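You operate a simulated robot arm through the tools that you are given. There is no shell and no other tool.

The job below is to be done with a simulated robot arm. You get a single attempt, and the scene is never put back.

JOB
Weave two rows on the table loom: levers 1 and 3 down, then levers 2 and 4.
Fine: beat each row in; leave the cloth lever and the loom brake.
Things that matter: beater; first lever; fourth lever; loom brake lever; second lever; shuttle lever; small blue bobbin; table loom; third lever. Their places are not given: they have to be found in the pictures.

Only the result counts: the job must be done as asked and must still hold three seconds after the hand-in. Knocking over, shifting, dropping, spilling or breaking anything else fails it. Flat cloth is picked up by pressing the open fingertips on it (5 to 10 N) and closing them slowly along it; thin cloth reads only 2 to 8 mm in the jaws.

ROBOT AND FRAMES
A 7-joint arm with a fingered hand, fixed in place. Base frame: the origin is on the floor under the middle of its stand, x ahead of it, y to its left, z up. Units: m, degrees, N and s.
It reaches about 1.333 m from its shoulder. Its first joint turns from -69.0 to 172.0 degrees. Payload 5 kg.
The TCP is the grasp point between the finger pads, 0.032 m short of the fingertips. In the tool frame z runs along the fingers and y along their closing line. The gripper opens to 0.16 m; its body begins 0.089 m behind the TCP. The gripper is a hand of 3 fingers: y runs from the thumb to the fingers, the wrist lies at [0, 0, -0.252] in the tool frame, and closing takes about 1.5 s.
Orientation is that of the tool frame in the base frame, as a unit quaternion [w, x, y, z]. With the fingers straight down and closing along the base's y, the tool's x points along the base's -x, its y along +y and its z along -z.

CONTROLS
- The arm moves only by the tool nudge_tool. Its argument "targets" is a list of rows, each a list of 2 entries, a list of its own where there are three numbers: the turn, a rotation vector about the tool's x, y, z in degrees, then the shift along the tool's x, y, z in mm. In form: [[[ax, ay, az], [x, y, z]], ...]. A call has 1 to 20 rows; each row shifts and turns the commanded pose from where the row before left it, along the tool's axes as they then stand. "fingers" is the opening, from 0 (shut) to 1 (fully open), set as the call begins (left out, the last holds). A row lasts 0.2 s, in which the tool goes at most 0.05 m and 8.6 degrees; a call with a longer step from one row to the next is refused whole, and so is a gripper value outside its range. Where a pose cannot be reached the arm comes as near as it can. A force on the tool above 40 N (or 10 N above the force at the start of the call, whichever is more), or a blocked arm, ends the call early, and 0.2 s more pass. The fingers move at their own pace (about 0.108 m/s each) and stop on an object; they squeeze with about 25 N. The grip force told is the motor's: it shows also when the fingers shut on nothing. Time passes only in rows, and 0.2 s behind the last, so rows that do not move let the fingers close. It gives the time, the measured TCP pose, the force on the tool (base axes), the opening and the grip force at its end, in the units of the frame above (readings bear some noise), with the torque about the TCP (base axes, N m) and any sound that the robot's microphone picked up.
- Cameras (640 x 400 px; columns grow to the right, rows downward): "scene" is fixed at [0.4007, 0.4999, 1.882]; the picture's right is [-1.00, 0.09, 0.00], its down [0.04, 0.49, -0.87] and it looks along [-0.08, -0.87, -0.49] (base axes); focal length 362 px, centre (320, 200). "wrist" rides on the gripper at [0.065, -0.004, -0.116] in the tool frame; the picture's right is [0.06, 1.00, 0.00], its down [-0.87, 0.05, -0.49] and it looks along [-0.49, 0.03, 0.87] (tool axes); focal length 261 px, centre (320, 200).
- get_image(camera): a new picture of that camera. The clock stands still meanwhile.
- slide_trunk(by): slides the trunk up (or, below 0, down) by that many m; the arm rides with it, the base frame stays. It gives what a move gives, with no picture.
- finger_targets(finger1, finger2, thumb_bend): sets how far each is bent, from 0 (flat) to 100 (curled in); at 30 the hand is open as for a grip, at 70 the pads meet at the TCP. One left out holds its place. A second passes; each finger stops where it meets its share of the squeeze, and holds until it gets a number again. A gripper value or a shape takes the hand back. It gives what a move gives, with no picture; readings hold the bend of each and the force on the fingers (four entries, about 0 where the hand has none), thumb and palm.
- preshape(shape): the hand has 3 fingers and takes this shape, open, in about a second: jaw (thumb against the fingers, like two jaws); tri (thumb and two fingers); tip (a fingertip pinch); poke (one finger out to press); point (the index stretched); flat (the hand flat); cup (the hand cupped); fist (a fist). The gripper value then closes the fingers along that shape, each until it touches; the sizes above hold for jaw. It gives what a move gives, with no picture.
- point_at(camera, pixels): there is no depth. For up to 12 entries [column, row, z] of the newest picture of that camera ("zoom" is the newest enlarged one), the place [x, y] in the base frame at which the ray of that pixel passes the height z, good to about 0.002 m. The clock stands still meanwhile.
- zoom(camera, box): a new picture of the part [left, top, right, bottom] of that camera's present view, enlarged. The clock stands still meanwhile.
- job_done(): hands the job in; it is judged then, once.

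Leave the gripper open and the arm clear of the work at the hand-in unless told otherwise.

The tools are called after "Call:" as a command line: name --argument value ..., lists and objects as JSON in quotes. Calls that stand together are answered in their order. nudge_tool: Moves the arm, as the interface text tells. Its arguments: {"type":"object","properties":{"targets":{"type":"array"},"fingers":{"type":"number"}},"required":["targets"]} The other tools are called the same way: slide_trunk (by) moves the trunk up or down; preshape (shape) gives the hand a shape; finger_targets (finger1, finger2, thumb_bend) moves the fingers one by one; get_image (camera) takes a picture; point_at (camera, pixels) gives the place at which the rays of pixels pass given heights; zoom (camera, box) takes an enlarged picture of a part of a camera's view; job_done () hands the job in.

At the start:

```text
clock: 0.0
tcp_pos: [0.4029, -0.5651, 1.5562]
orientation: [0.0, 0.001, 1.0, 0.0]
ft_force: [0.0, 0.0, 0.0]
ft_torque: [-0.05, -0.08, 0.0]
finger_gap: 0.16
grip_force: 0.0
shape: jaw
bend: [30.0, 30.0, 30.0]
finger forces: [0.0, 0.1, 0.0, 0.1, 0.0, 0.0]
trunk travel left (down, up): [-0.8, 0.14]
```

scene: 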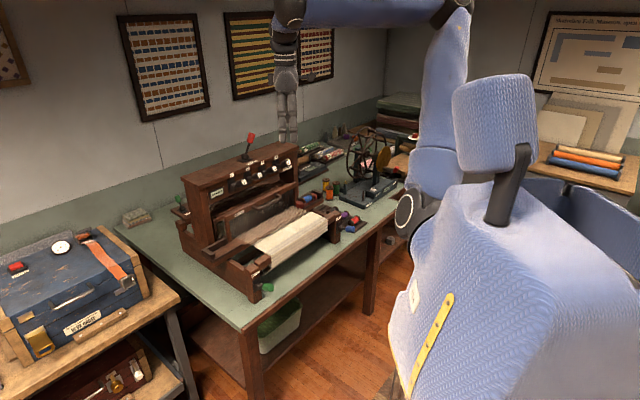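
wrist: 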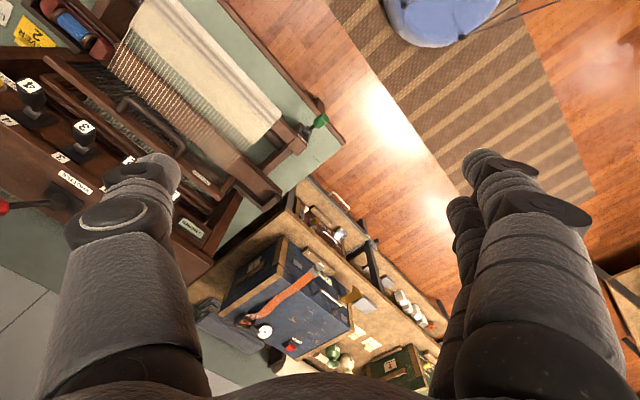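

The scene picture shows the loom around (250,210) with small levers on top at (235-290,160-185) and a red knob at (250,135). I'll zoom in on the loom in both cameras before moving anything.

Call:
zoom --camera "scene" --box '[170, 120, 350, 300]'

Call:
zoom --camera "wrist" --box '[0, 0, 340, 260]'

```text
2.22 times, centred on (260, 210) of scene
```

zoom: 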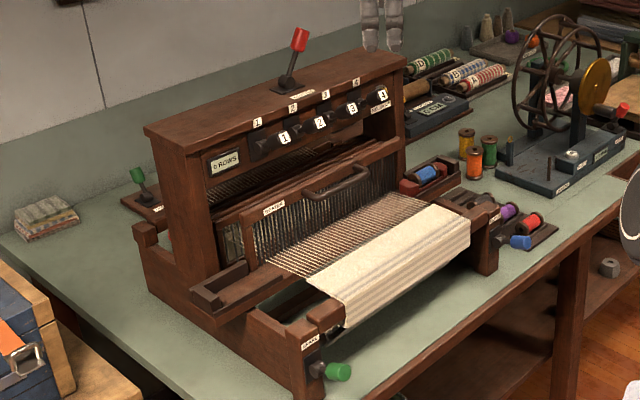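

```text
1.54 times, centred on (170, 130) of wrist
```

zoom: 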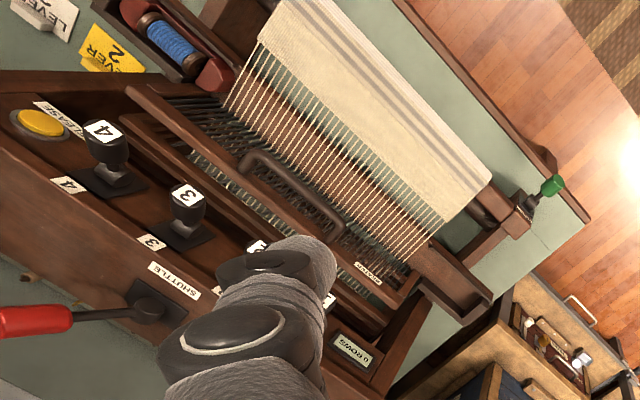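

I can see levers numbered 1–4 on the castle, a red SHUTTLE lever, a yellow RELEASE button, a "0 ROWS" counter, two green levers and some yellow and white notes. I'll zoom closer to read the labels.

Call:
zoom --camera "scene" --box '[220, 125, 300, 195]'

Call:
zoom --camera "scene" --box '[160, 170, 280, 300]'

Call:
zoom --camera "wrist" --box '[0, 0, 140, 90]'

Call:
zoom --camera "wrist" --box '[0, 60, 180, 260]'

Call:
zoom --camera "scene" --box '[270, 170, 390, 260]'

```text
5.71 times, centred on (260, 160) of scene
```

zoom: 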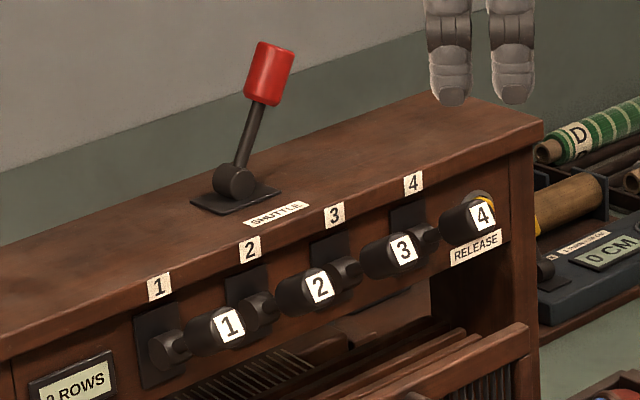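

```text
3.08 times, centred on (220, 235) of scene
```

zoom: 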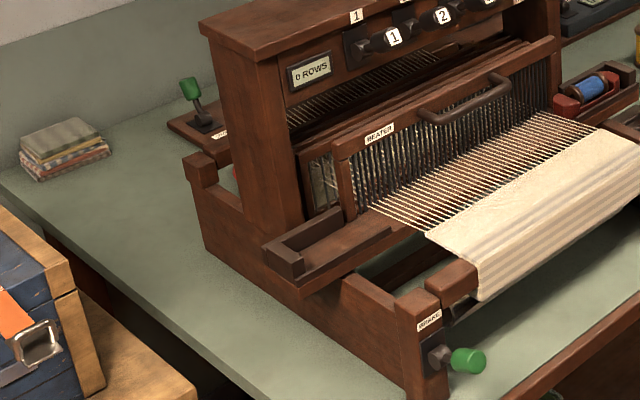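

```text
4.44 times, centred on (70, 45) of wrist
```

zoom: 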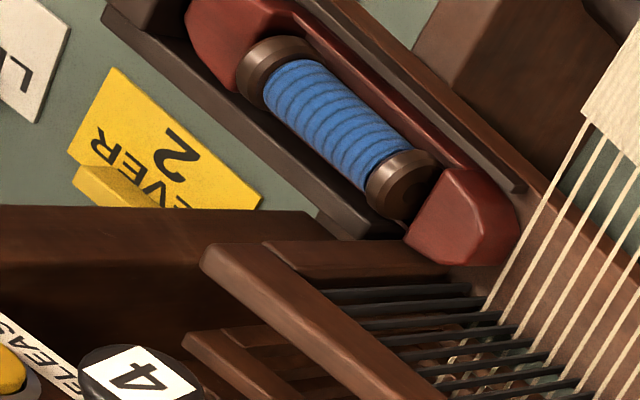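

```text
2.00 times, centred on (90, 160) of wrist
```

zoom: 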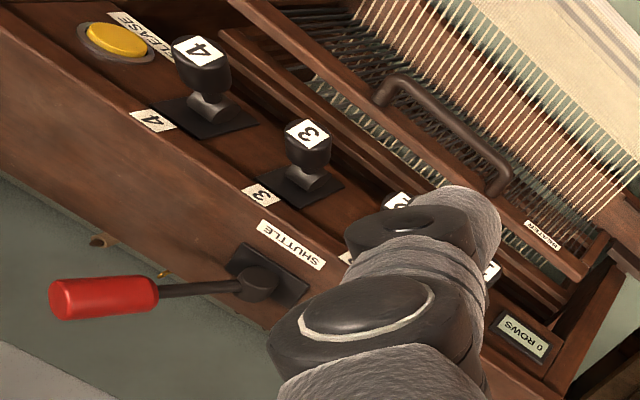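

```text
4.44 times, centred on (330, 215) of scene
```

zoom: 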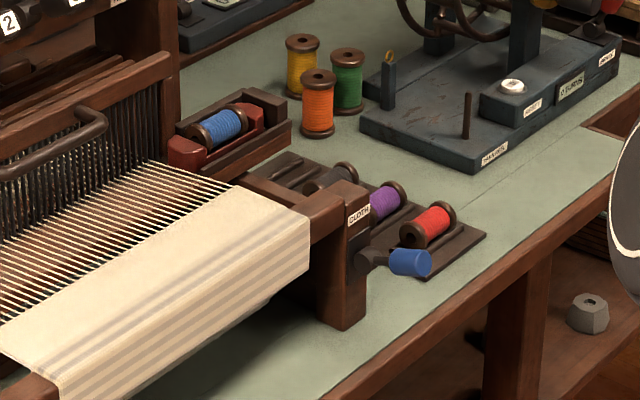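

Next I'll triangulate. Lever 4's number plate is at scene (288.4,162.3) and wrist (28.5,86). Lever 3's is at scene (274.7,169) and wrist (82,127). The shuttle knob is at scene (251,133), and the RELEASE button is at wrist (-10,…). I'll ask for the rays at several heights.

Call:
point_at --camera "scene" --pixels '[[288.4, 162.3, 1.0], [288.4, 162.3, 1.1], [288.4, 162.3, 1.2], [288.4, 162.3, 1.3], [274.7, 169, 1.0], [274.7, 169, 1.1], [274.7, 169, 1.2], [274.7, 169, 1.3], [251, 133, 1.1], [251, 133, 1.2], [251, 133, 1.3], [251, 133, 1.4]]'

Call:
point_at --camera "wrist" --pixels '[[28.5, 86, 1.0], [28.5, 86, 1.1], [28.5, 86, 1.2], [28.5, 86, 1.3], [84, 127, 1.0], [84, 127, 1.1], [84, 127, 1.2], [84, 127, 1.3], [0, 206, 1.1], [0, 206, 1.2], [0, 206, 1.3], [0, 206, 1.4]]'

```text
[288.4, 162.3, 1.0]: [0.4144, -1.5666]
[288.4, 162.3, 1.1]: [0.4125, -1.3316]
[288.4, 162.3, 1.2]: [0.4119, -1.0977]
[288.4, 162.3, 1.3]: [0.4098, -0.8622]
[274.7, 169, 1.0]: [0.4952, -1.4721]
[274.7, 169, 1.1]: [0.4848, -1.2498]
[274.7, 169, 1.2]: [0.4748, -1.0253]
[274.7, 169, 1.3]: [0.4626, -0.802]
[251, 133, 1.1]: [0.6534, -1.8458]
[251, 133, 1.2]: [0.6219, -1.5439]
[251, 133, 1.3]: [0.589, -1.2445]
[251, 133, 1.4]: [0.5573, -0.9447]
```

```text
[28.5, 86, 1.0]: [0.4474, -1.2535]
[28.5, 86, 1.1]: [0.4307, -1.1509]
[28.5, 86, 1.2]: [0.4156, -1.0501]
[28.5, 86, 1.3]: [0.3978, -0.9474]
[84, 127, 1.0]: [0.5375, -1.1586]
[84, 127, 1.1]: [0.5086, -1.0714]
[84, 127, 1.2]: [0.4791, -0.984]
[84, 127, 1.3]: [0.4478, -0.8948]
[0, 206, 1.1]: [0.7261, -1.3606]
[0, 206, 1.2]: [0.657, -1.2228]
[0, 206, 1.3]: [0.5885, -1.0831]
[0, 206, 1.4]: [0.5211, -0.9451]
```

From the triangulation, lever 4 is near (0.41,-1.01,1.24) and lever 3 near (0.47,-0.96,1.23). That puts the loom's lever row about 45° to the base axes, with its front facing about (-0.69, 0.72). I'll turn the hand 46° about tool z at this safe height, then shift along tool y by -180 mm to look at the loom from its front.

Call:
nudge_tool --targets '[[[0, 0, 7.67], [0, 0, 0]], [[0, 0, 7.67], [0, 0, 0]], [[0, 0, 7.67], [0, 0, 0]], [[0, 0, 7.67], [0, 0, 0]], [[0, 0, 7.67], [0, 0, 0]], [[0, 0, 7.67], [0, 0, 0]], [[0, 0, 0], [0, -30, 0]], [[0, 0, 0], [0, -30, 0]], [[0, 0, 0], [0, -30, 0]], [[0, 0, 0], [0, -30, 0]], [[0, 0, 0], [0, -30, 0]], [[0, 0, 0], [0, -30, 0]]]'

Call:
get_image --camera "wrist"

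Call:
get_image --camera "scene"

```text
clock: 2.6
tcp_pos: [0.2965, -0.6914, 1.5159]
orientation: [0.002, 0.391, 0.92, 0.001]
ft_force: [0.6, 0.6, 0.6]
ft_torque: [0.02, -0.03, 0.01]
finger_gap: 0.1599
grip_force: 0.0
shape: jaw
bend: [30.0, 30.0, 30.0]
finger forces: [0.0, 0.0, 0.0, 0.0, 0.0, 0.0]
out of reach, approached as far as the arm can: row 8, 9, 10, 11, 12
trunk travel left (down, up): [-0.8, 0.14]
```

```text
taken
```

wrist: 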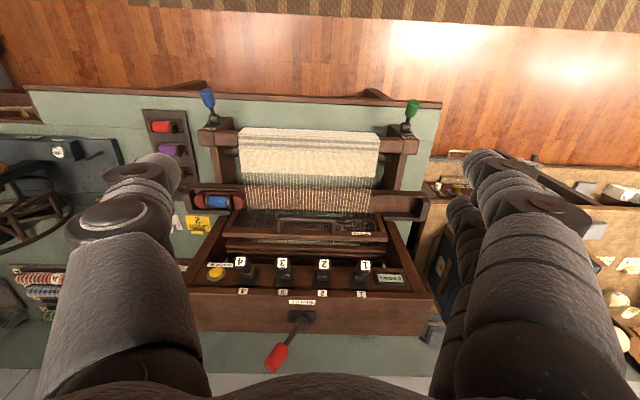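

```text
taken
```

scene: 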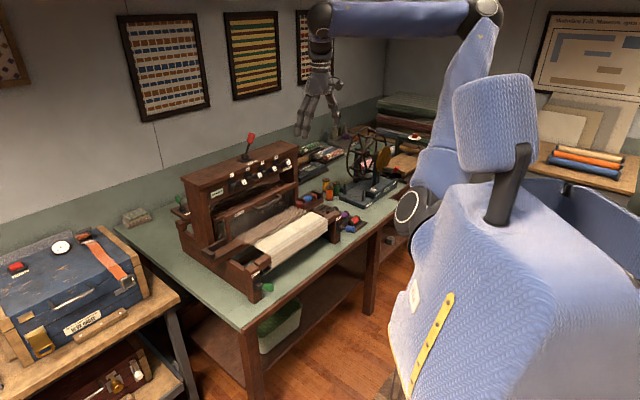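

The turn worked, but the arm stopped short of the full shift at (0.297,-0.691). The wrist picture now shows the loom square-on: levers 4, 3, 2, 1 at about (240,262), (282,264), (323,264), (364,266), RELEASE at (215,272) and the shuttle lever at (277,358). I'll zoom in for the labels.

Call:
zoom --camera "wrist" --box '[190, 240, 430, 390]'

Call:
zoom --camera "wrist" --box '[140, 100, 300, 240]'

Call:
zoom --camera "wrist" --box '[280, 80, 440, 260]'

Call:
zoom --camera "wrist" --box '[160, 190, 240, 240]'

```text
2.67 times, centred on (310, 315) of wrist
```

zoom: 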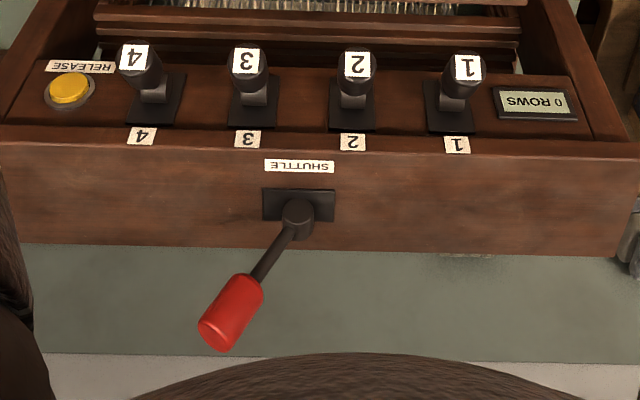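

```text
2.86 times, centred on (220, 170) of wrist
```

zoom: 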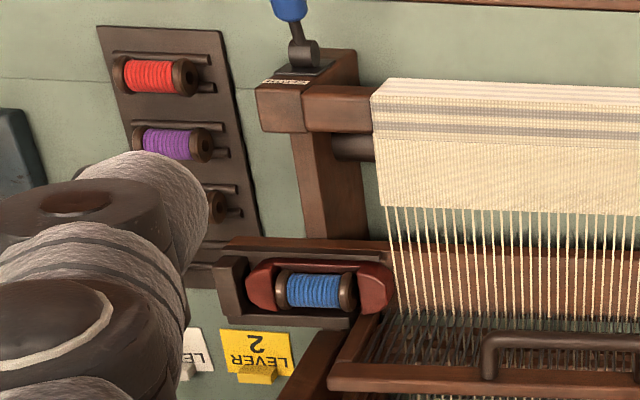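

```text
2.22 times, centred on (360, 170) of wrist
```

zoom: 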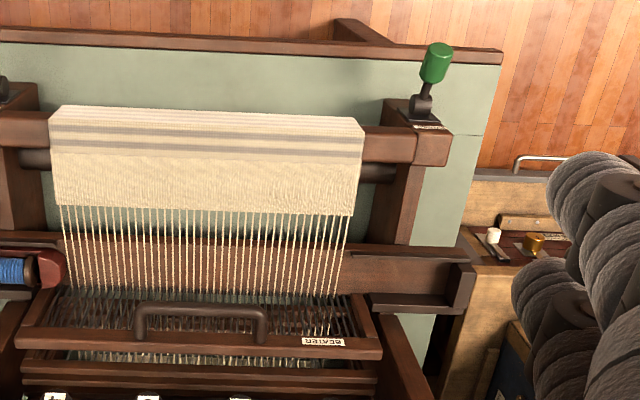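

```text
8.00 times, centred on (200, 215) of wrist
```

zoom: 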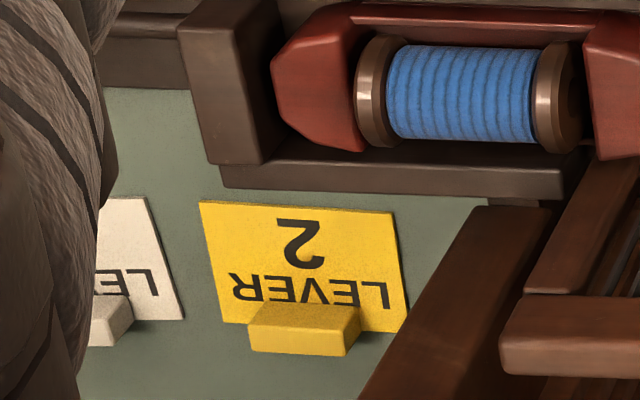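

I've found all the labels. The cards (LEVER 2 and others) stand on the table beside the loom, and the blue bobbin already lies in the red shuttle in the right-hand shuttle box. I'll triangulate each working part from the wrist and scene views.

Call:
point_at --camera "wrist" --pixels '[[240.3, 261.4, 1.2], [240.3, 261.4, 1.25], [365.4, 265.2, 1.2], [365.4, 265.2, 1.25], [276.7, 357, 1.3], [276.7, 357, 1.4], [301.4, 321.7, 1.25], [301.4, 321.7, 1.3], [278.9, 220.5, 1.1], [278.9, 220.5, 1.2], [333.9, 223.2, 1.1], [333.9, 223.2, 1.2]]'

Call:
point_at --camera "scene" --pixels '[[288.7, 162.5, 1.2], [288.7, 162.5, 1.25], [244.1, 181.5, 1.2], [244.1, 181.5, 1.25], [250.9, 137.8, 1.3], [250.9, 137.8, 1.4], [245.1, 156.5, 1.25], [245.1, 156.5, 1.3], [280.1, 196, 1.1], [280.1, 196, 1.2], [254.1, 208.4, 1.1], [254.1, 208.4, 1.2]]'

```text
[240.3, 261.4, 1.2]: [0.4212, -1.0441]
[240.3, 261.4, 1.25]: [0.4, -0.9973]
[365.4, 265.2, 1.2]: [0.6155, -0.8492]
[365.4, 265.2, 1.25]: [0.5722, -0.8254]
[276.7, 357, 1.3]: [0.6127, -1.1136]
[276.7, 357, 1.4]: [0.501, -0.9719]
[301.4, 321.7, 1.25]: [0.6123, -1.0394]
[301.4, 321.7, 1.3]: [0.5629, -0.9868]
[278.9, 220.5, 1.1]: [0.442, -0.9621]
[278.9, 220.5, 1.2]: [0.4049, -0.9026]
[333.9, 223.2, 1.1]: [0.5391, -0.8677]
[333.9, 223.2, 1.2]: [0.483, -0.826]
```

```text
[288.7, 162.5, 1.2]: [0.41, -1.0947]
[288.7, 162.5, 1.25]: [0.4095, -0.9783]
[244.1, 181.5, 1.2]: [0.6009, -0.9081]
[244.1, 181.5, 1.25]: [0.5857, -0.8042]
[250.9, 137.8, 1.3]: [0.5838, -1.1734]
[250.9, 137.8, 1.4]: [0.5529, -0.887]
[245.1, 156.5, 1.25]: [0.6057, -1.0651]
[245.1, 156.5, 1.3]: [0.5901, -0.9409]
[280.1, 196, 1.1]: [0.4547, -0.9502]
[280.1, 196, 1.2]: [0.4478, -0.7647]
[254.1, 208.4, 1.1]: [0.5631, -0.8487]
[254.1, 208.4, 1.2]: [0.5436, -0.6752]
```

Triangulated positions with the loom at 45° (u = lever 4→1, f = toward the front):
- Lever tips: 4 at (0.408,-1.010), 3 at (0.468,-0.951), 2 at (0.527,-0.891), 1 at (0.587,-0.832), all near z 1.237.
- Shuttle knob: about (0.569,-1.055,1.341), leaning toward the lever-4 side.
- Beater handle: about (0.50,-0.92,1.09).

I'll set the poke shape here in free air and see how that finger sits relative to the TCP.

Call:
preshape --shape "poke"

Call:
get_image --camera "wrist"

Call:
zoom --camera "scene" --box '[260, 0, 420, 150]'

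```text
clock: 3.5
tcp_pos: [0.2958, -0.6897, 1.5157]
orientation: [0.001, 0.391, 0.92, 0.001]
ft_force: [0.7, -0.2, -0.2]
ft_torque: [-0.01, 0.03, 0.02]
finger_gap: 0.0
grip_force: 0.1
shape: poke
bend: [100.0, 100.0, 46.0]
finger forces: [0.0, 0.1, 0.0, 0.1, 0.0, 0.0]
trunk travel left (down, up): [-0.8, 0.14]
```

```text
taken
```

wrist: 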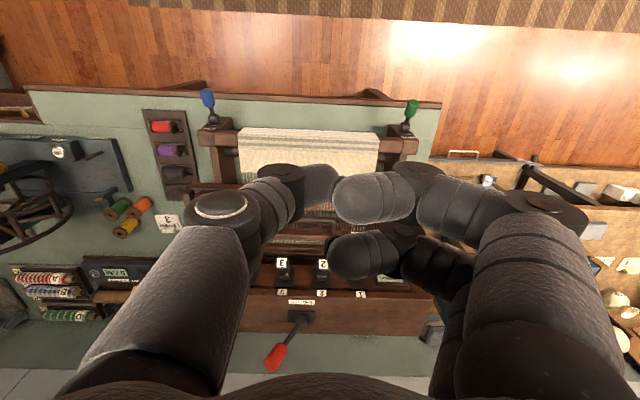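

```text
2.67 times, centred on (340, 75) of scene
```

zoom: 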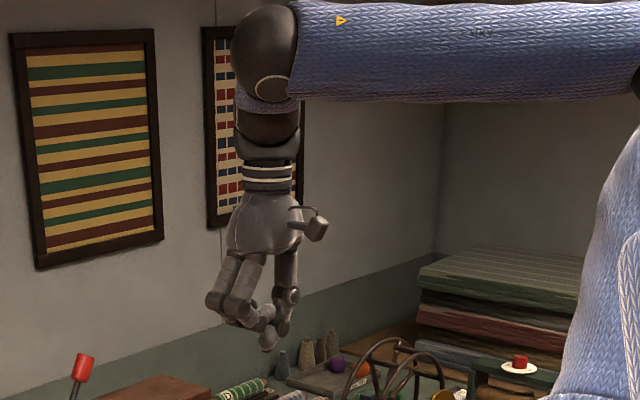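

In "poke" the thumb reaches in (tip near (320,185)) with the curled fingers close beside it. I'll compare with "point".

Call:
preshape --shape "point"

Call:
get_image --camera "wrist"

Call:
zoom --camera "scene" --box '[260, 0, 420, 150]'

```text
clock: 4.4
tcp_pos: [0.2957, -0.6895, 1.5162]
orientation: [0.002, 0.39, 0.921, 0.002]
ft_force: [0.1, 0.1, 0.9]
ft_torque: [0.04, 0.0, -0.05]
finger_gap: 0.0002
grip_force: 0.1
shape: point
bend: [37.0, 100.0, 43.0]
finger forces: [0.0, 0.0, 0.1, 0.0, 0.1, 0.0]
trunk travel left (down, up): [-0.8, 0.14]
```

```text
taken
```

wrist: 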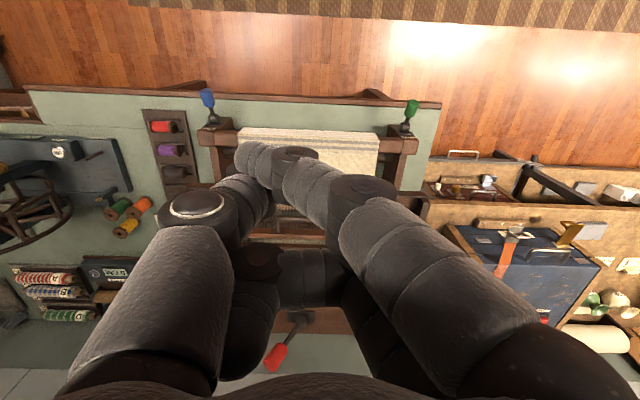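

```text
2.67 times, centred on (340, 75) of scene
```

zoom: 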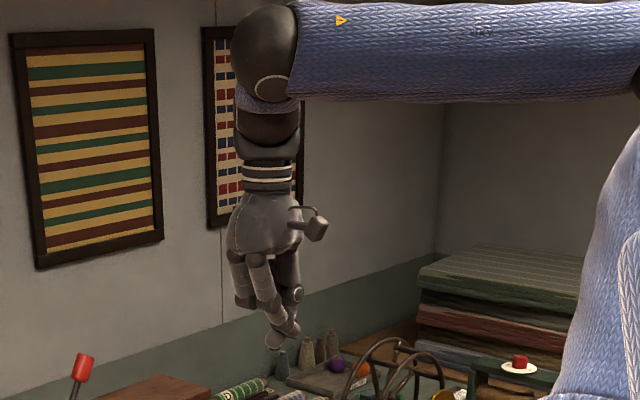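

"Point" brings finger 1 and the thumb together, while "poke" leaves one tip leading near the tool axis, so I'll press with poke. I'll switch back to poke, square the yaw to 45° (-1° about tool z), and travel high (above z 1.42) toward a point above lever 1 at (0.587,-0.832). I'll tilt the hand 30° back at the end so the palm stays clear of the castle.

Call:
preshape --shape "poke"

Call:
nudge_tool --targets '[[[0, 0, -1.0], [0, 0, 0]], [[0, 0, 0], [-38, 13, 8]], [[0, 0, 0], [-38, 13, 8]], [[0, 0, 0], [-38, 13, 8]], [[0, 0, 0], [-38, 13, 8]], [[0, -7.5, 0], [0, 0, 0]], [[0, -7.5, 0], [0, 0, 0]], [[0, -7.5, 0], [0, 0, 0]], [[0, -7.5, 0], [0, 0, 0]]]'

Call:
get_image --camera "wrist"

Call:
get_image --camera "scene"

```text
clock: 5.3
tcp_pos: [0.2965, -0.6896, 1.5153]
orientation: [0.002, 0.391, 0.92, 0.002]
ft_force: [-0.3, 0.1, -0.2]
ft_torque: [0.01, 0.01, -0.01]
finger_gap: 0.0001
grip_force: 0.1
shape: poke
bend: [100.0, 100.0, 46.0]
finger forces: [0.1, 0.0, 0.1, 0.1, 0.0, 0.0]
trunk travel left (down, up): [-0.8, 0.14]
```

```text
clock: 7.3
tcp_pos: [0.4373, -0.7594, 1.4853]
orientation: [0.241, 0.371, 0.891, -0.099]
ft_force: [-0.2, 0.1, 0.1]
ft_torque: [0.0, -0.03, 0.03]
finger_gap: 0.0
grip_force: 0.0
shape: poke
bend: [100.0, 100.0, 46.0]
finger forces: [0.0, 0.1, 0.0, 0.1, 0.1, 0.0]
trunk travel left (down, up): [-0.8, 0.14]
```

```text
taken
```

wrist: 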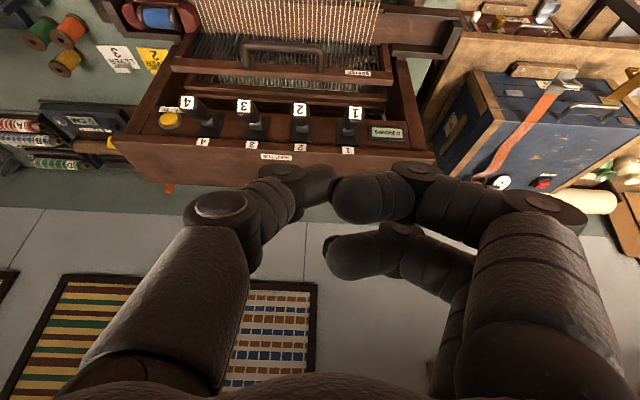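

```text
taken
```

scene: 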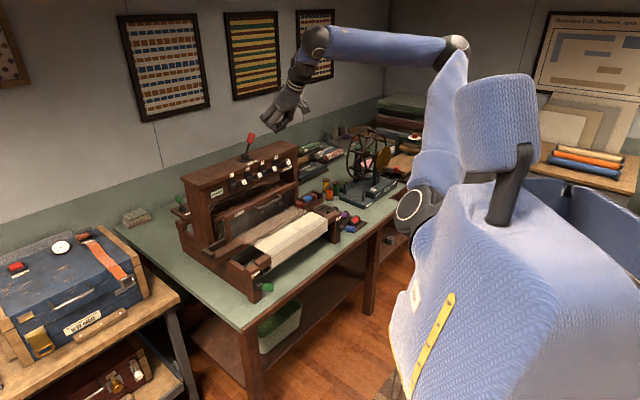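

No reach trouble this time. The wrist camera shows the levers from closer, so I'll zoom on the lever bank and beater to measure them again.

Call:
zoom --camera "wrist" --box '[130, 20, 450, 220]'

Call:
zoom --camera "wrist" --box '[150, 80, 290, 170]'

```text
2.00 times, centred on (290, 120) of wrist
```

zoom: 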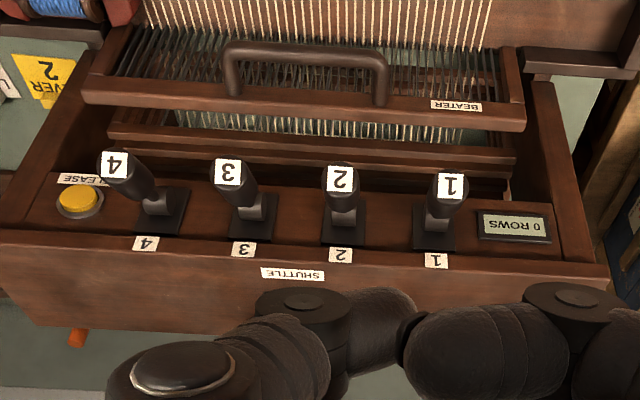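

```text
4.44 times, centred on (220, 125) of wrist
```

zoom: 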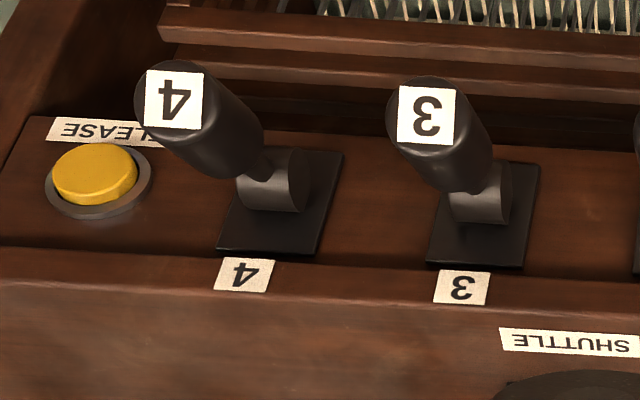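

I'll triangulate the panel parts too: the RELEASE button at wrist (169,119), the lever 1 boss at wrist (348,125) / scene (233,186.6), the lever 4 tip at wrist (184,104) and the lever 1 tip at wrist (355,115).

Call:
point_at --camera "wrist" --pixels '[[169.3, 118.9, 1.15], [169.3, 118.9, 1.25], [348.5, 126, 1.15], [348.5, 126, 1.25], [348.5, 150.5, 1.25], [348.5, 150.5, 1.3], [355.5, 113.5, 1.2], [355.5, 113.5, 1.25], [187, 102.5, 1.2], [187, 102.5, 1.25], [244, 106, 1.2], [244, 106, 1.25]]'

Call:
point_at --camera "scene" --pixels '[[232.9, 186.6, 1.15], [232.9, 186.6, 1.25], [232, 175.2, 1.25], [232, 175.2, 1.3], [276.1, 157, 1.25], [276.1, 157, 1.3], [288, 160.5, 1.2], [288, 160.5, 1.25]]'

Call:
zoom --camera "scene" --box '[225, 140, 305, 200]'

```text
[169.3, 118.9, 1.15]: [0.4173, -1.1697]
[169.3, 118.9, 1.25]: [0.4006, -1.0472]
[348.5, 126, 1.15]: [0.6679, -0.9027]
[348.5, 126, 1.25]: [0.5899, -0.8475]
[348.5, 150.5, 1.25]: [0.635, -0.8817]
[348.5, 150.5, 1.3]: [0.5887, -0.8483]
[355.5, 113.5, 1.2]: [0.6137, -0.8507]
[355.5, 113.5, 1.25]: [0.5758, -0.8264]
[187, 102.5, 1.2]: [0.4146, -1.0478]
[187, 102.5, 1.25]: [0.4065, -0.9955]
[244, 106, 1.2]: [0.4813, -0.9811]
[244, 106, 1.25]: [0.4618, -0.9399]
```

```text
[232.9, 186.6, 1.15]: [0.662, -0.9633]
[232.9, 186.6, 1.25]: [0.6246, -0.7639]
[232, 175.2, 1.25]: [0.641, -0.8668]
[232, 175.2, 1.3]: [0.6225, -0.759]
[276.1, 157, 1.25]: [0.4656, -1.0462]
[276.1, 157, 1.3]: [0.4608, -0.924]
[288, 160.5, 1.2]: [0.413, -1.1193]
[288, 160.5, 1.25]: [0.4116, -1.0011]
```

```text
6.67 times, centred on (265, 170) of scene
```

zoom: 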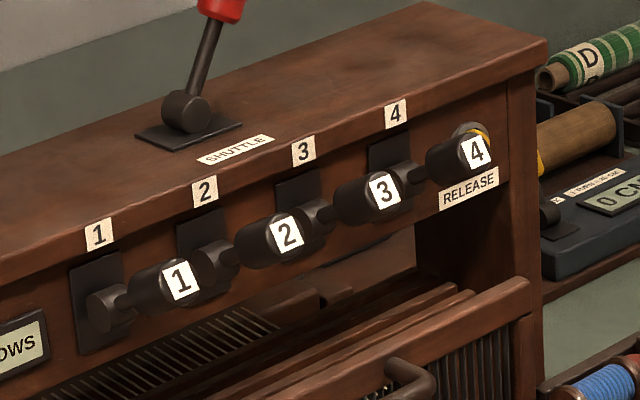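

The geometry is consistent. The lever pivots are at b≈-1.074, z≈1.192 (b measured along f), the tips stick out and up about 32°, the panel face is at b≈-1.083, and the RELEASE button is near a=-0.496, z≈1.198.

With this roll, the curled fingers stick out sideways over the neighbouring levers. I'll roll the hand -90° about tool z so the thumb sits on the castle side, then use the straight thumb alone as the probe with the fingers curled forward.

Call:
nudge_tool --targets '[[[0, 0, -7.5], [0, 0, 0]], [[0, 0, -7.5], [0, 0, 0]], [[0, 0, -7.5], [0, 0, 0]], [[0, 0, -7.5], [0, 0, 0]], [[0, 0, -7.5], [0, 0, 0]], [[0, 0, -7.5], [0, 0, 0]], [[0, 0, -7.5], [0, 0, 0]], [[0, 0, -7.5], [0, 0, 0]], [[0, 0, -7.5], [0, 0, 0]], [[0, 0, -7.5], [0, 0, 0]], [[0, 0, -7.5], [0, 0, 0]], [[0, 0, -7.5], [0, 0, 0]]]'

Call:
finger_targets --finger1 100 --finger2 100 --thumb_bend 30

Call:
get_image --camera "wrist"

Call:
zoom --camera "scene" --box '[200, 20, 360, 220]'

```text
clock: 9.9
tcp_pos: [0.4405, -0.7597, 1.4818]
orientation: [0.099, -0.371, 0.892, -0.238]
ft_force: [-0.2, -0.7, -0.1]
ft_torque: [0.02, -0.01, 0.03]
finger_gap: 0.0003
grip_force: 0.0
shape: poke
bend: [100.0, 100.0, 46.0]
finger forces: [0.0, 0.0, 0.0, 0.0, 0.0, 0.1]
trunk travel left (down, up): [-0.8, 0.14]
```

```text
clock: 10.9
tcp_pos: [0.4404, -0.7596, 1.4828]
orientation: [0.099, -0.369, 0.893, -0.239]
ft_force: [-0.5, 0.6, 0.3]
ft_torque: [-0.01, 0.01, 0.02]
finger_gap: 0.0743
grip_force: 0.0
shape: fingers
bend: [100.0, 100.0, 30.0]
finger forces: [0.0, 0.0, 0.1, 0.0, 0.0, 0.0]
trunk travel left (down, up): [-0.8, 0.14]
```

```text
taken
```

wrist: 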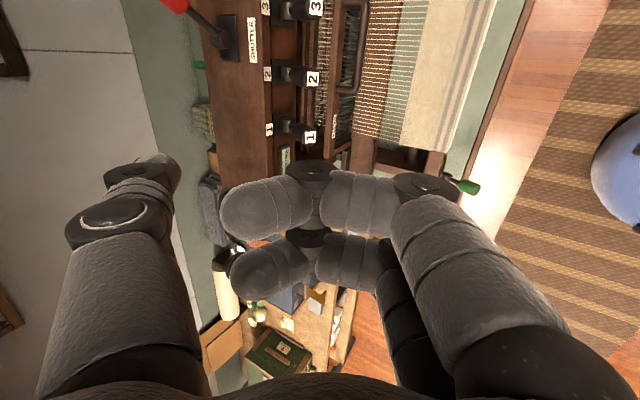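

```text
2.00 times, centred on (280, 120) of scene
```

zoom: 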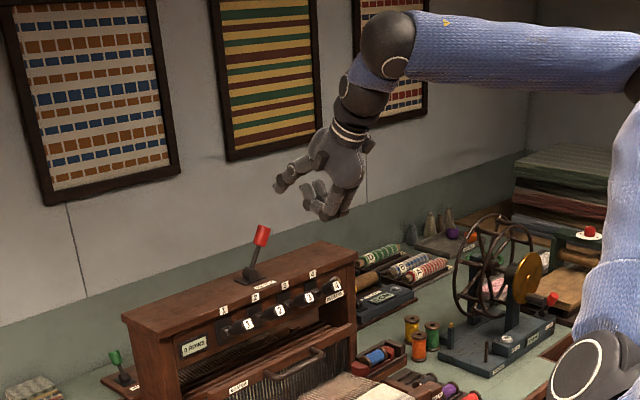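

The thumb now stands alone on the castle side with the fingers curled forward. I'll reduce the tilt to 15° and bring the thumb tip to about 5 cm above lever 1's knob, then look.

Call:
nudge_tool --targets '[[[-7.5, 0, 0], [0, 0, 0]], [[-7.5, 0, 0], [0, 0, 0]], [[0, 0, 0], [-10.5, -5.3, 37.5]], [[0, 0, 0], [-10.5, -5.3, 37.5]], [[0, 0, 0], [-10.5, -5.3, 37.5]], [[0, 0, 0], [-10.5, -5.3, 37.5]], [[0, 0, 0], [-10.5, -5.3, 37.5]]]'

Call:
get_image --camera "wrist"

Call:
zoom --camera "scene" --box '[190, 90, 330, 230]'

```text
clock: 12.5
tcp_pos: [0.5295, -0.7743, 1.3081]
orientation: [0.049, -0.379, 0.916, -0.119]
ft_force: [0.4, -0.3, -0.4]
ft_torque: [-0.01, 0.03, 0.01]
finger_gap: 0.0745
grip_force: 0.1
shape: fingers
bend: [100.0, 100.0, 30.0]
finger forces: [0.1, 0.0, 0.0, 0.0, 0.1, 0.0]
trunk travel left (down, up): [-0.8, 0.14]
```

```text
taken
```

wrist: 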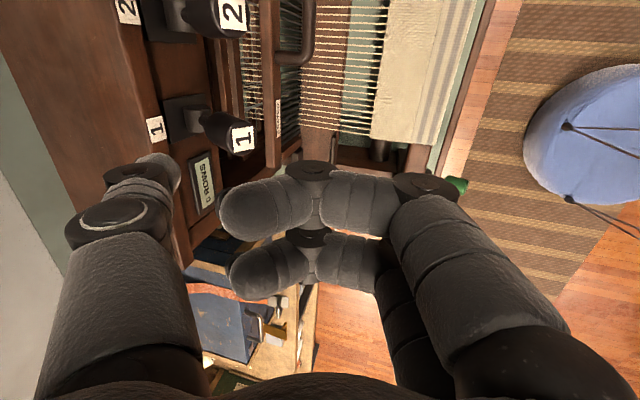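

```text
2.86 times, centred on (260, 160) of scene
```

zoom: 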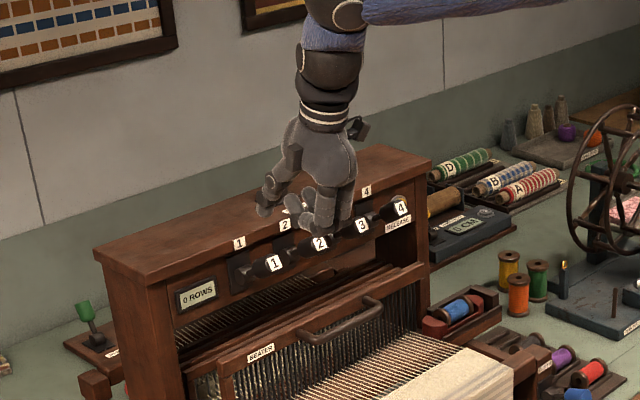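

The thumb tip is directly above lever 1: it projects to scene (240,164), with the lever at (244,181). I'll press straight down in small steps and watch the force.

Call:
nudge_tool --targets '[[[0, 0, 0], [0, 2.6, 9.7]], [[0, 0, 0], [0, 2.6, 9.7]], [[0, 0, 0], [0, 2.6, 9.7]], [[0, 0, 0], [0, 2.6, 9.7]], [[0, 0, 0], [0, 2.6, 9.7]], [[0, 0, 0], [0, 2.6, 9.7]], [[0, 0, 0], [0, 2.6, 9.7]]]'

Call:
get_image --camera "wrist"

Call:
zoom --camera "scene" --box '[215, 130, 305, 210]'

```text
clock: 14.1
tcp_pos: [0.5294, -0.7744, 1.2384]
orientation: [0.05, -0.38, 0.916, -0.121]
ft_force: [-0.4, 0.5, -0.2]
ft_torque: [-0.04, -0.02, 0.03]
finger_gap: 0.0746
grip_force: 0.1
shape: fingers
bend: [100.0, 100.0, 30.0]
finger forces: [0.0, 0.0, 0.1, 0.0, 0.5, 0.0]
trunk travel left (down, up): [-0.8, 0.14]
```

```text
taken
```

wrist: 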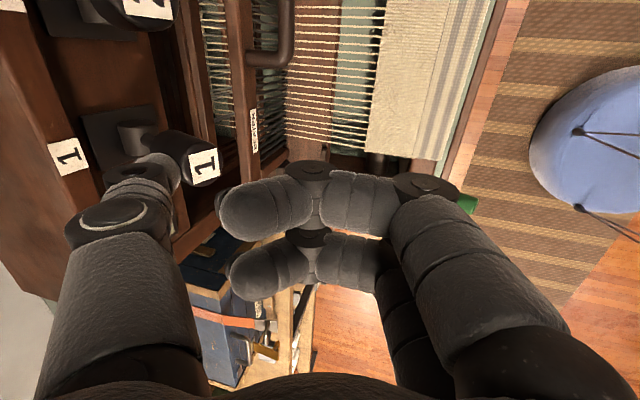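

```text
5.00 times, centred on (260, 170) of scene
```

zoom: 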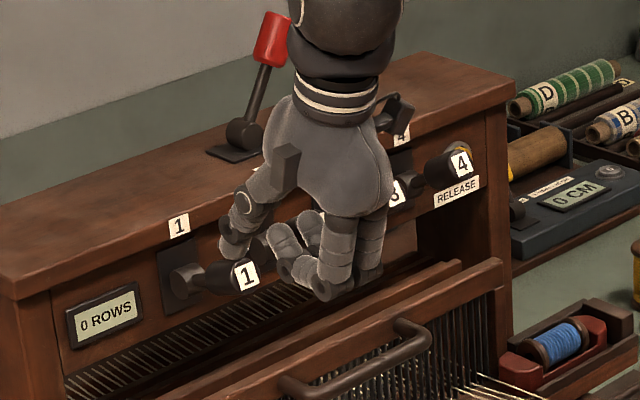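

The thumb is just touching lever 1 (0.5 N at the thumb), and the lever has already dipped a little. I'll keep pressing down about 50 mm.

Call:
nudge_tool --targets '[[[0, 0, 0], [0, 2.6, 9.7]], [[0, 0, 0], [0, 2.6, 9.7]], [[0, 0, 0], [0, 2.6, 9.7]], [[0, 0, 0], [0, 2.6, 9.7]]]'

Call:
zoom --camera "scene" --box '[215, 130, 305, 210]'

```text
clock: 15.1
tcp_pos: [0.5299, -0.7756, 1.1989]
orientation: [0.05, -0.379, 0.916, -0.121]
ft_force: [-2.0, 0.3, 0.5]
ft_torque: [-0.05, -0.04, -0.01]
finger_gap: 0.0744
grip_force: 0.2
shape: fingers
bend: [100.0, 100.0, 30.0]
finger forces: [0.0, 0.1, 0.0, 0.1, 1.2, 0.0]
trunk travel left (down, up): [-0.8, 0.14]
```

```text
5.00 times, centred on (260, 170) of scene
```

zoom: 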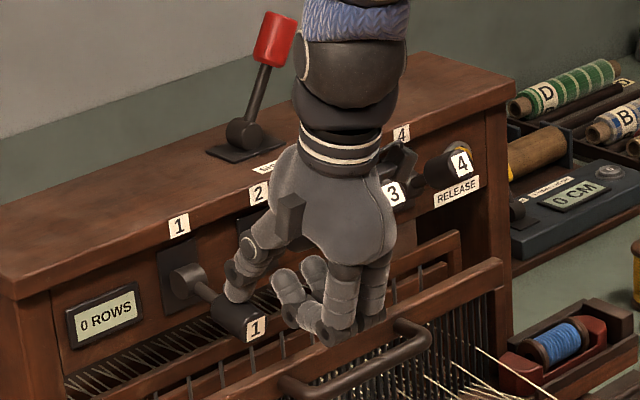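

Lever 1 is swinging down and the shed frames are moving. I'll press until it stops or latches.

Call:
nudge_tool --targets '[[[0, 0, 0], [0, 2.6, 9.7]], [[0, 0, 0], [0, 1.3, 4.8]], [[0, 0, 0], [0, 1.3, 4.8]]]'

Call:
zoom --camera "scene" --box '[215, 130, 305, 210]'

```text
clock: 15.9
tcp_pos: [0.5289, -0.7756, 1.1802]
orientation: [0.05, -0.379, 0.916, -0.12]
ft_force: [-0.9, 1.4, 1.0]
ft_torque: [-0.07, -0.12, -0.01]
finger_gap: 0.0748
grip_force: 0.8
shape: fingers
bend: [100.0, 100.0, 30.0]
finger forces: [0.0, 0.0, 0.1, 0.0, 1.7, 0.0]
trunk travel left (down, up): [-0.8, 0.14]
```

```text
5.00 times, centred on (260, 170) of scene
```

zoom: 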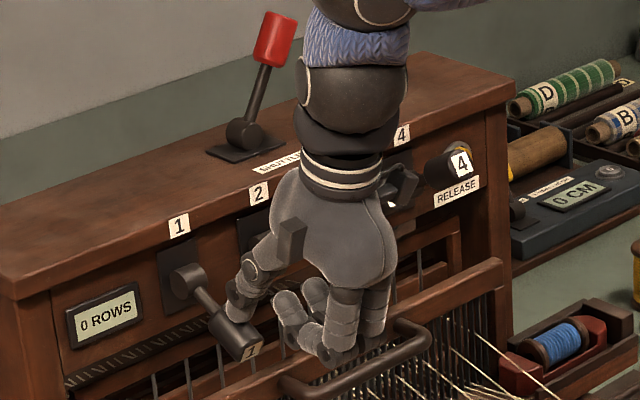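

The lever is well below horizontal with only about 1.7 N at the thumb. I'll go on a little further in 5 mm steps to find the stop.

Call:
nudge_tool --targets '[[[0, 0, 0], [0, 1.3, 4.8]], [[0, 0, 0], [0, 1.3, 4.8]], [[0, 0, 0], [0, 1.3, 4.8]]]'

Call:
zoom --camera "scene" --box '[215, 130, 305, 210]'

Call:
get_image --camera "wrist"

```text
clock: 16.7
tcp_pos: [0.527, -0.7721, 1.173]
orientation: [0.052, -0.378, 0.916, -0.124]
ft_force: [-19.0, 11.9, 27.8]
ft_torque: [-2.21, -2.25, -0.54]
finger_gap: 0.0772
grip_force: 16.8
shape: fingers
bend: [100.0, 100.0, 28.0]
finger forces: [0.0, 0.1, 0.1, 0.1, 34.9, 0.0]
trunk travel left (down, up): [-0.8, 0.14]
stopped in row 3: the force on the tool passed its limit at 43 N (the readings are from after the stop); the commanded pose is now the measured one
```

```text
5.00 times, centred on (260, 170) of scene
```

zoom: 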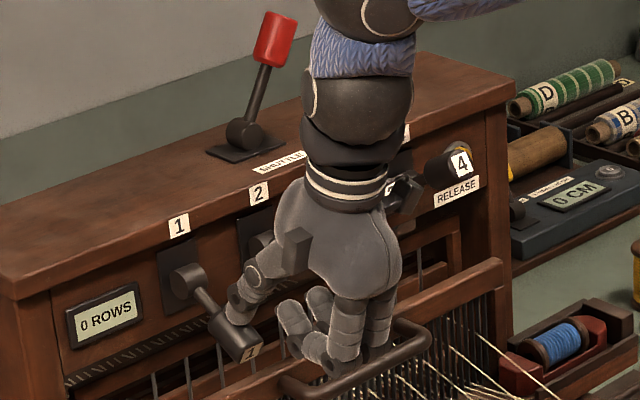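

```text
taken
```

wrist: 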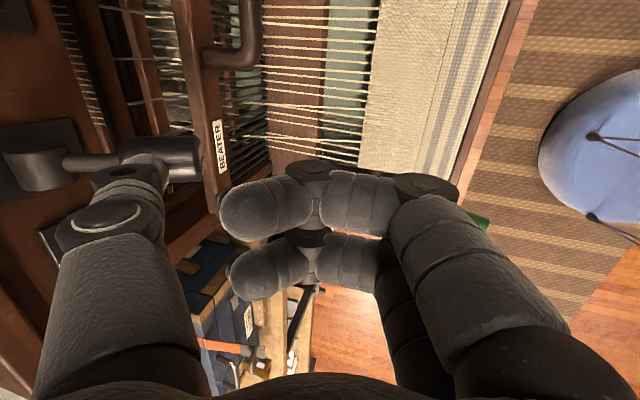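

The force rose to 43 N with the lever no longer moving, so lever 1 is at its bottom stop. I'll lift straight up and check whether it stays down.

Call:
nudge_tool --targets '[[[0, 0, 0], [0, -2.6, -9.7]], [[0, 0, 0], [0, -6.5, -24.1]], [[0, 0, 0], [0, -6.5, -24.1]], [[0, 0, 0], [0, -9, -33.5]], [[0, 0, 0], [0, -9, -33.5]]]'

Call:
zoom --camera "scene" --box '[215, 130, 305, 210]'

Call:
get_image --camera "wrist"

```text
clock: 17.9
tcp_pos: [0.5306, -0.7724, 1.2963]
orientation: [0.05, -0.379, 0.916, -0.122]
ft_force: [-0.2, 0.1, 0.5]
ft_torque: [0.01, -0.02, -0.03]
finger_gap: 0.0744
grip_force: 0.1
shape: fingers
bend: [100.0, 100.0, 30.0]
finger forces: [0.0, 0.0, 0.0, 0.0, 0.0, 0.1]
trunk travel left (down, up): [-0.8, 0.14]
```

```text
5.00 times, centred on (260, 170) of scene
```

zoom: 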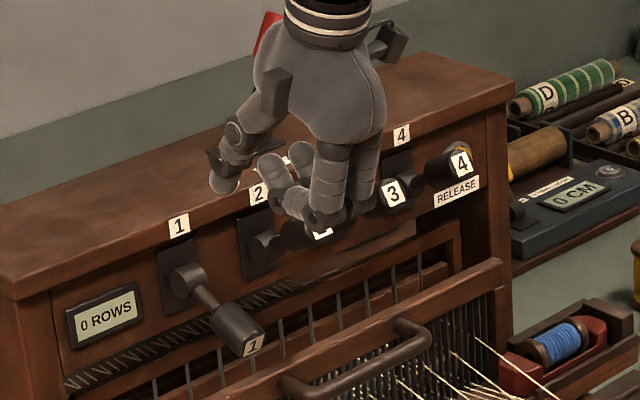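

```text
taken
```

wrist: 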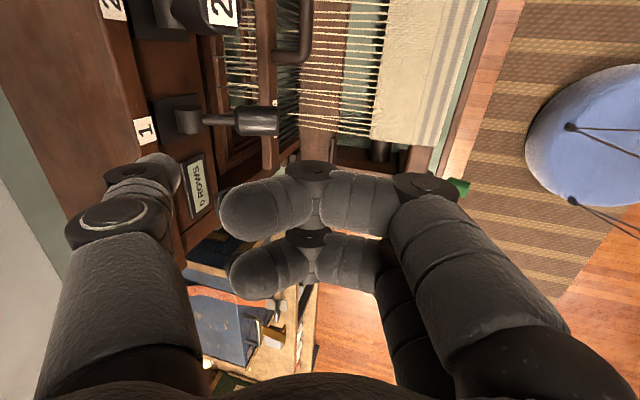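

Lever 1 has latched down. Next I'll rise 20 mm and slide 170.6 mm along +tool x (toward lever 4's side) to sit above lever 3 at a=-0.342.

Call:
nudge_tool --targets '[[[0, 0, 0], [0, -5.2, -19.3]], [[0, 0, 0], [34.1, 0, 0]], [[0, 0, 0], [34.1, 0, 0]], [[0, 0, 0], [34.1, 0, 0]], [[0, 0, 0], [34.1, 0, 0]], [[0, 0, 0], [34.2, 0, 0]]]'

Call:
zoom --camera "scene" --box '[215, 130, 305, 210]'

Call:
get_image --camera "wrist"

```text
clock: 19.3
tcp_pos: [0.411, -0.894, 1.314]
orientation: [0.051, -0.379, 0.916, -0.121]
ft_force: [0.4, 0.1, 0.0]
ft_torque: [-0.01, -0.01, 0.03]
finger_gap: 0.0743
grip_force: 0.1
shape: fingers
bend: [100.0, 100.0, 30.0]
finger forces: [0.0, 0.0, 0.0, 0.0, 0.0, 0.0]
trunk travel left (down, up): [-0.8, 0.14]
```

```text
5.00 times, centred on (260, 170) of scene
```

zoom: 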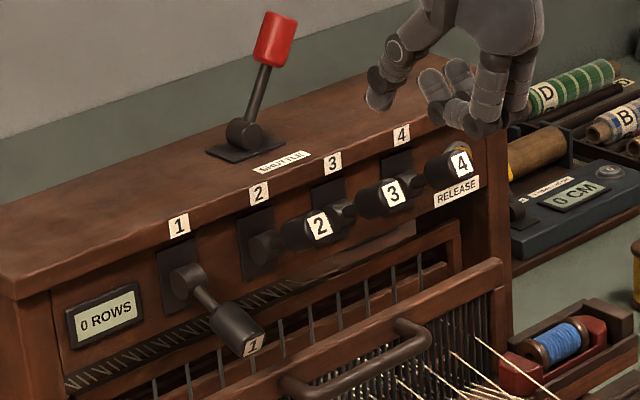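

```text
taken
```

wrist: 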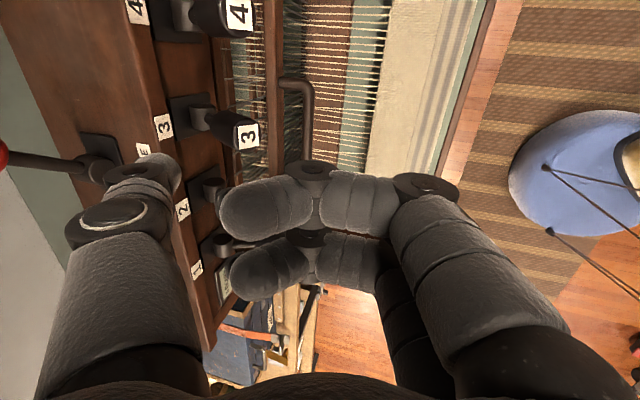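

Aligned above lever 3: it sits at wrist (247,135), the same offset I had over lever 1. I'll press down the same way.

Call:
nudge_tool --targets '[[[0, 0, 0], [0, 5.2, 19.3]], [[0, 0, 0], [0, 5.2, 19.3]], [[0, 0, 0], [0, 5.2, 19.3]], [[0, 0, 0], [0, 2.6, 9.7]], [[0, 0, 0], [0, 2.6, 9.7]], [[0, 0, 0], [0, 2.6, 9.7]], [[0, 0, 0], [0, 2.6, 9.7]], [[0, 0, 0], [0, 2.6, 9.7]], [[0, 0, 0], [0, 2.6, 9.7]]]'

Call:
zoom --camera "scene" --box '[215, 130, 305, 210]'

```text
clock: 21.3
tcp_pos: [0.4091, -0.8951, 1.1936]
orientation: [0.05, -0.38, 0.916, -0.12]
ft_force: [-1.1, 0.7, 1.0]
ft_torque: [-0.07, -0.07, 0.04]
finger_gap: 0.0742
grip_force: 0.7
shape: fingers
bend: [100.0, 100.0, 30.0]
finger forces: [0.1, 0.1, 0.1, 0.1, 1.2, 0.0]
trunk travel left (down, up): [-0.8, 0.14]
```

```text
5.00 times, centred on (260, 170) of scene
```

zoom: 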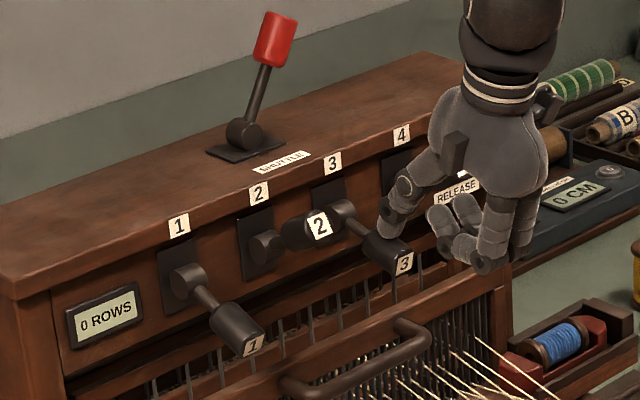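

Lever 3 is going down cleanly and lever 2 is unaffected. I'll press the last 20 mm to the stop in 5 mm steps.

Call:
nudge_tool --targets '[[[0, 0, 0], [0, 1.3, 4.8]], [[0, 0, 0], [0, 1.3, 4.8]], [[0, 0, 0], [0, 1.3, 4.8]], [[0, 0, 0], [0, 1.3, 4.8]], [[0, 0, 0], [0, 1.3, 4.8]]]'

Call:
zoom --camera "scene" --box '[215, 130, 305, 210]'

```text
clock: 22.5
tcp_pos: [0.4084, -0.8936, 1.1733]
orientation: [0.05, -0.379, 0.916, -0.123]
ft_force: [-11.7, 9.9, 20.7]
ft_torque: [-1.61, -1.65, -0.14]
finger_gap: 0.0767
grip_force: 12.7
shape: fingers
bend: [100.0, 100.0, 29.0]
finger forces: [0.0, 0.1, 0.1, 0.0, 25.7, 0.0]
trunk travel left (down, up): [-0.8, 0.14]
```

```text
5.00 times, centred on (260, 170) of scene
```

zoom: 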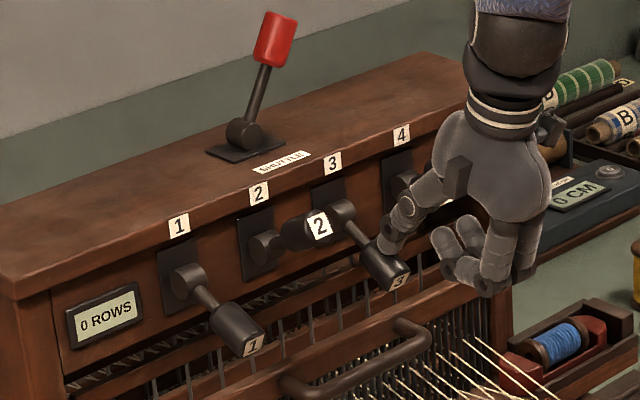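

Lever 3 is at its stop (26 N). I'll lift away to about z 1.40, move out to the lever-4 side of the red shuttle knob (a≈-0.41), then over it at that height, and look.

Call:
nudge_tool --targets '[[[0, 0, 0], [0, -2.6, -9.7]], [[0, 0, 0], [0, -10.4, -38.6]], [[0, 0, 0], [0, -10.4, -38.6]], [[0, 0, 0], [0, -10.4, -38.6]], [[0, 0, 0], [0, -10.4, -38.6]], [[0, 0, 0], [0, -10.4, -38.6]], [[0, 0, 0], [0, -5.2, -19.3]], [[0, 0, 0], [33.5, 0, 0]], [[0, 0, 0], [33.5, 0, 0]], [[0, 0, 0], [0, -32, 8.6]], [[0, 0, 0], [0, -32, 8.6]], [[0, 0, 0], [0, -32, 8.6]], [[0, 0, 0], [0, -32, 8.6]]]'

Call:
zoom --camera "scene" --box '[205, 90, 325, 210]'

Call:
get_image --camera "wrist"

```text
clock: 25.3
tcp_pos: [0.4586, -1.0402, 1.3968]
orientation: [0.05, -0.379, 0.916, -0.121]
ft_force: [0.2, -0.3, -0.7]
ft_torque: [0.03, 0.06, -0.01]
finger_gap: 0.0745
grip_force: 0.0
shape: fingers
bend: [100.0, 100.0, 30.0]
finger forces: [0.1, 0.0, 0.0, 0.0, 0.0, 0.0]
trunk travel left (down, up): [-0.8, 0.14]
```

```text
3.33 times, centred on (265, 150) of scene
```

zoom: 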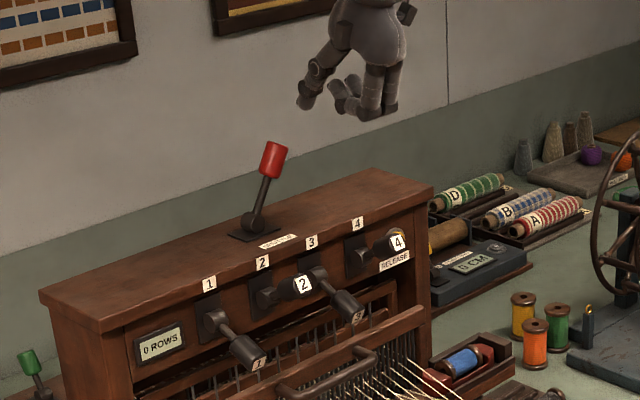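

```text
taken
```

wrist: 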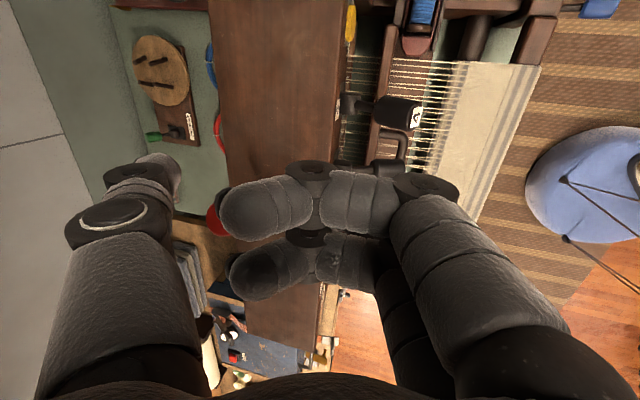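

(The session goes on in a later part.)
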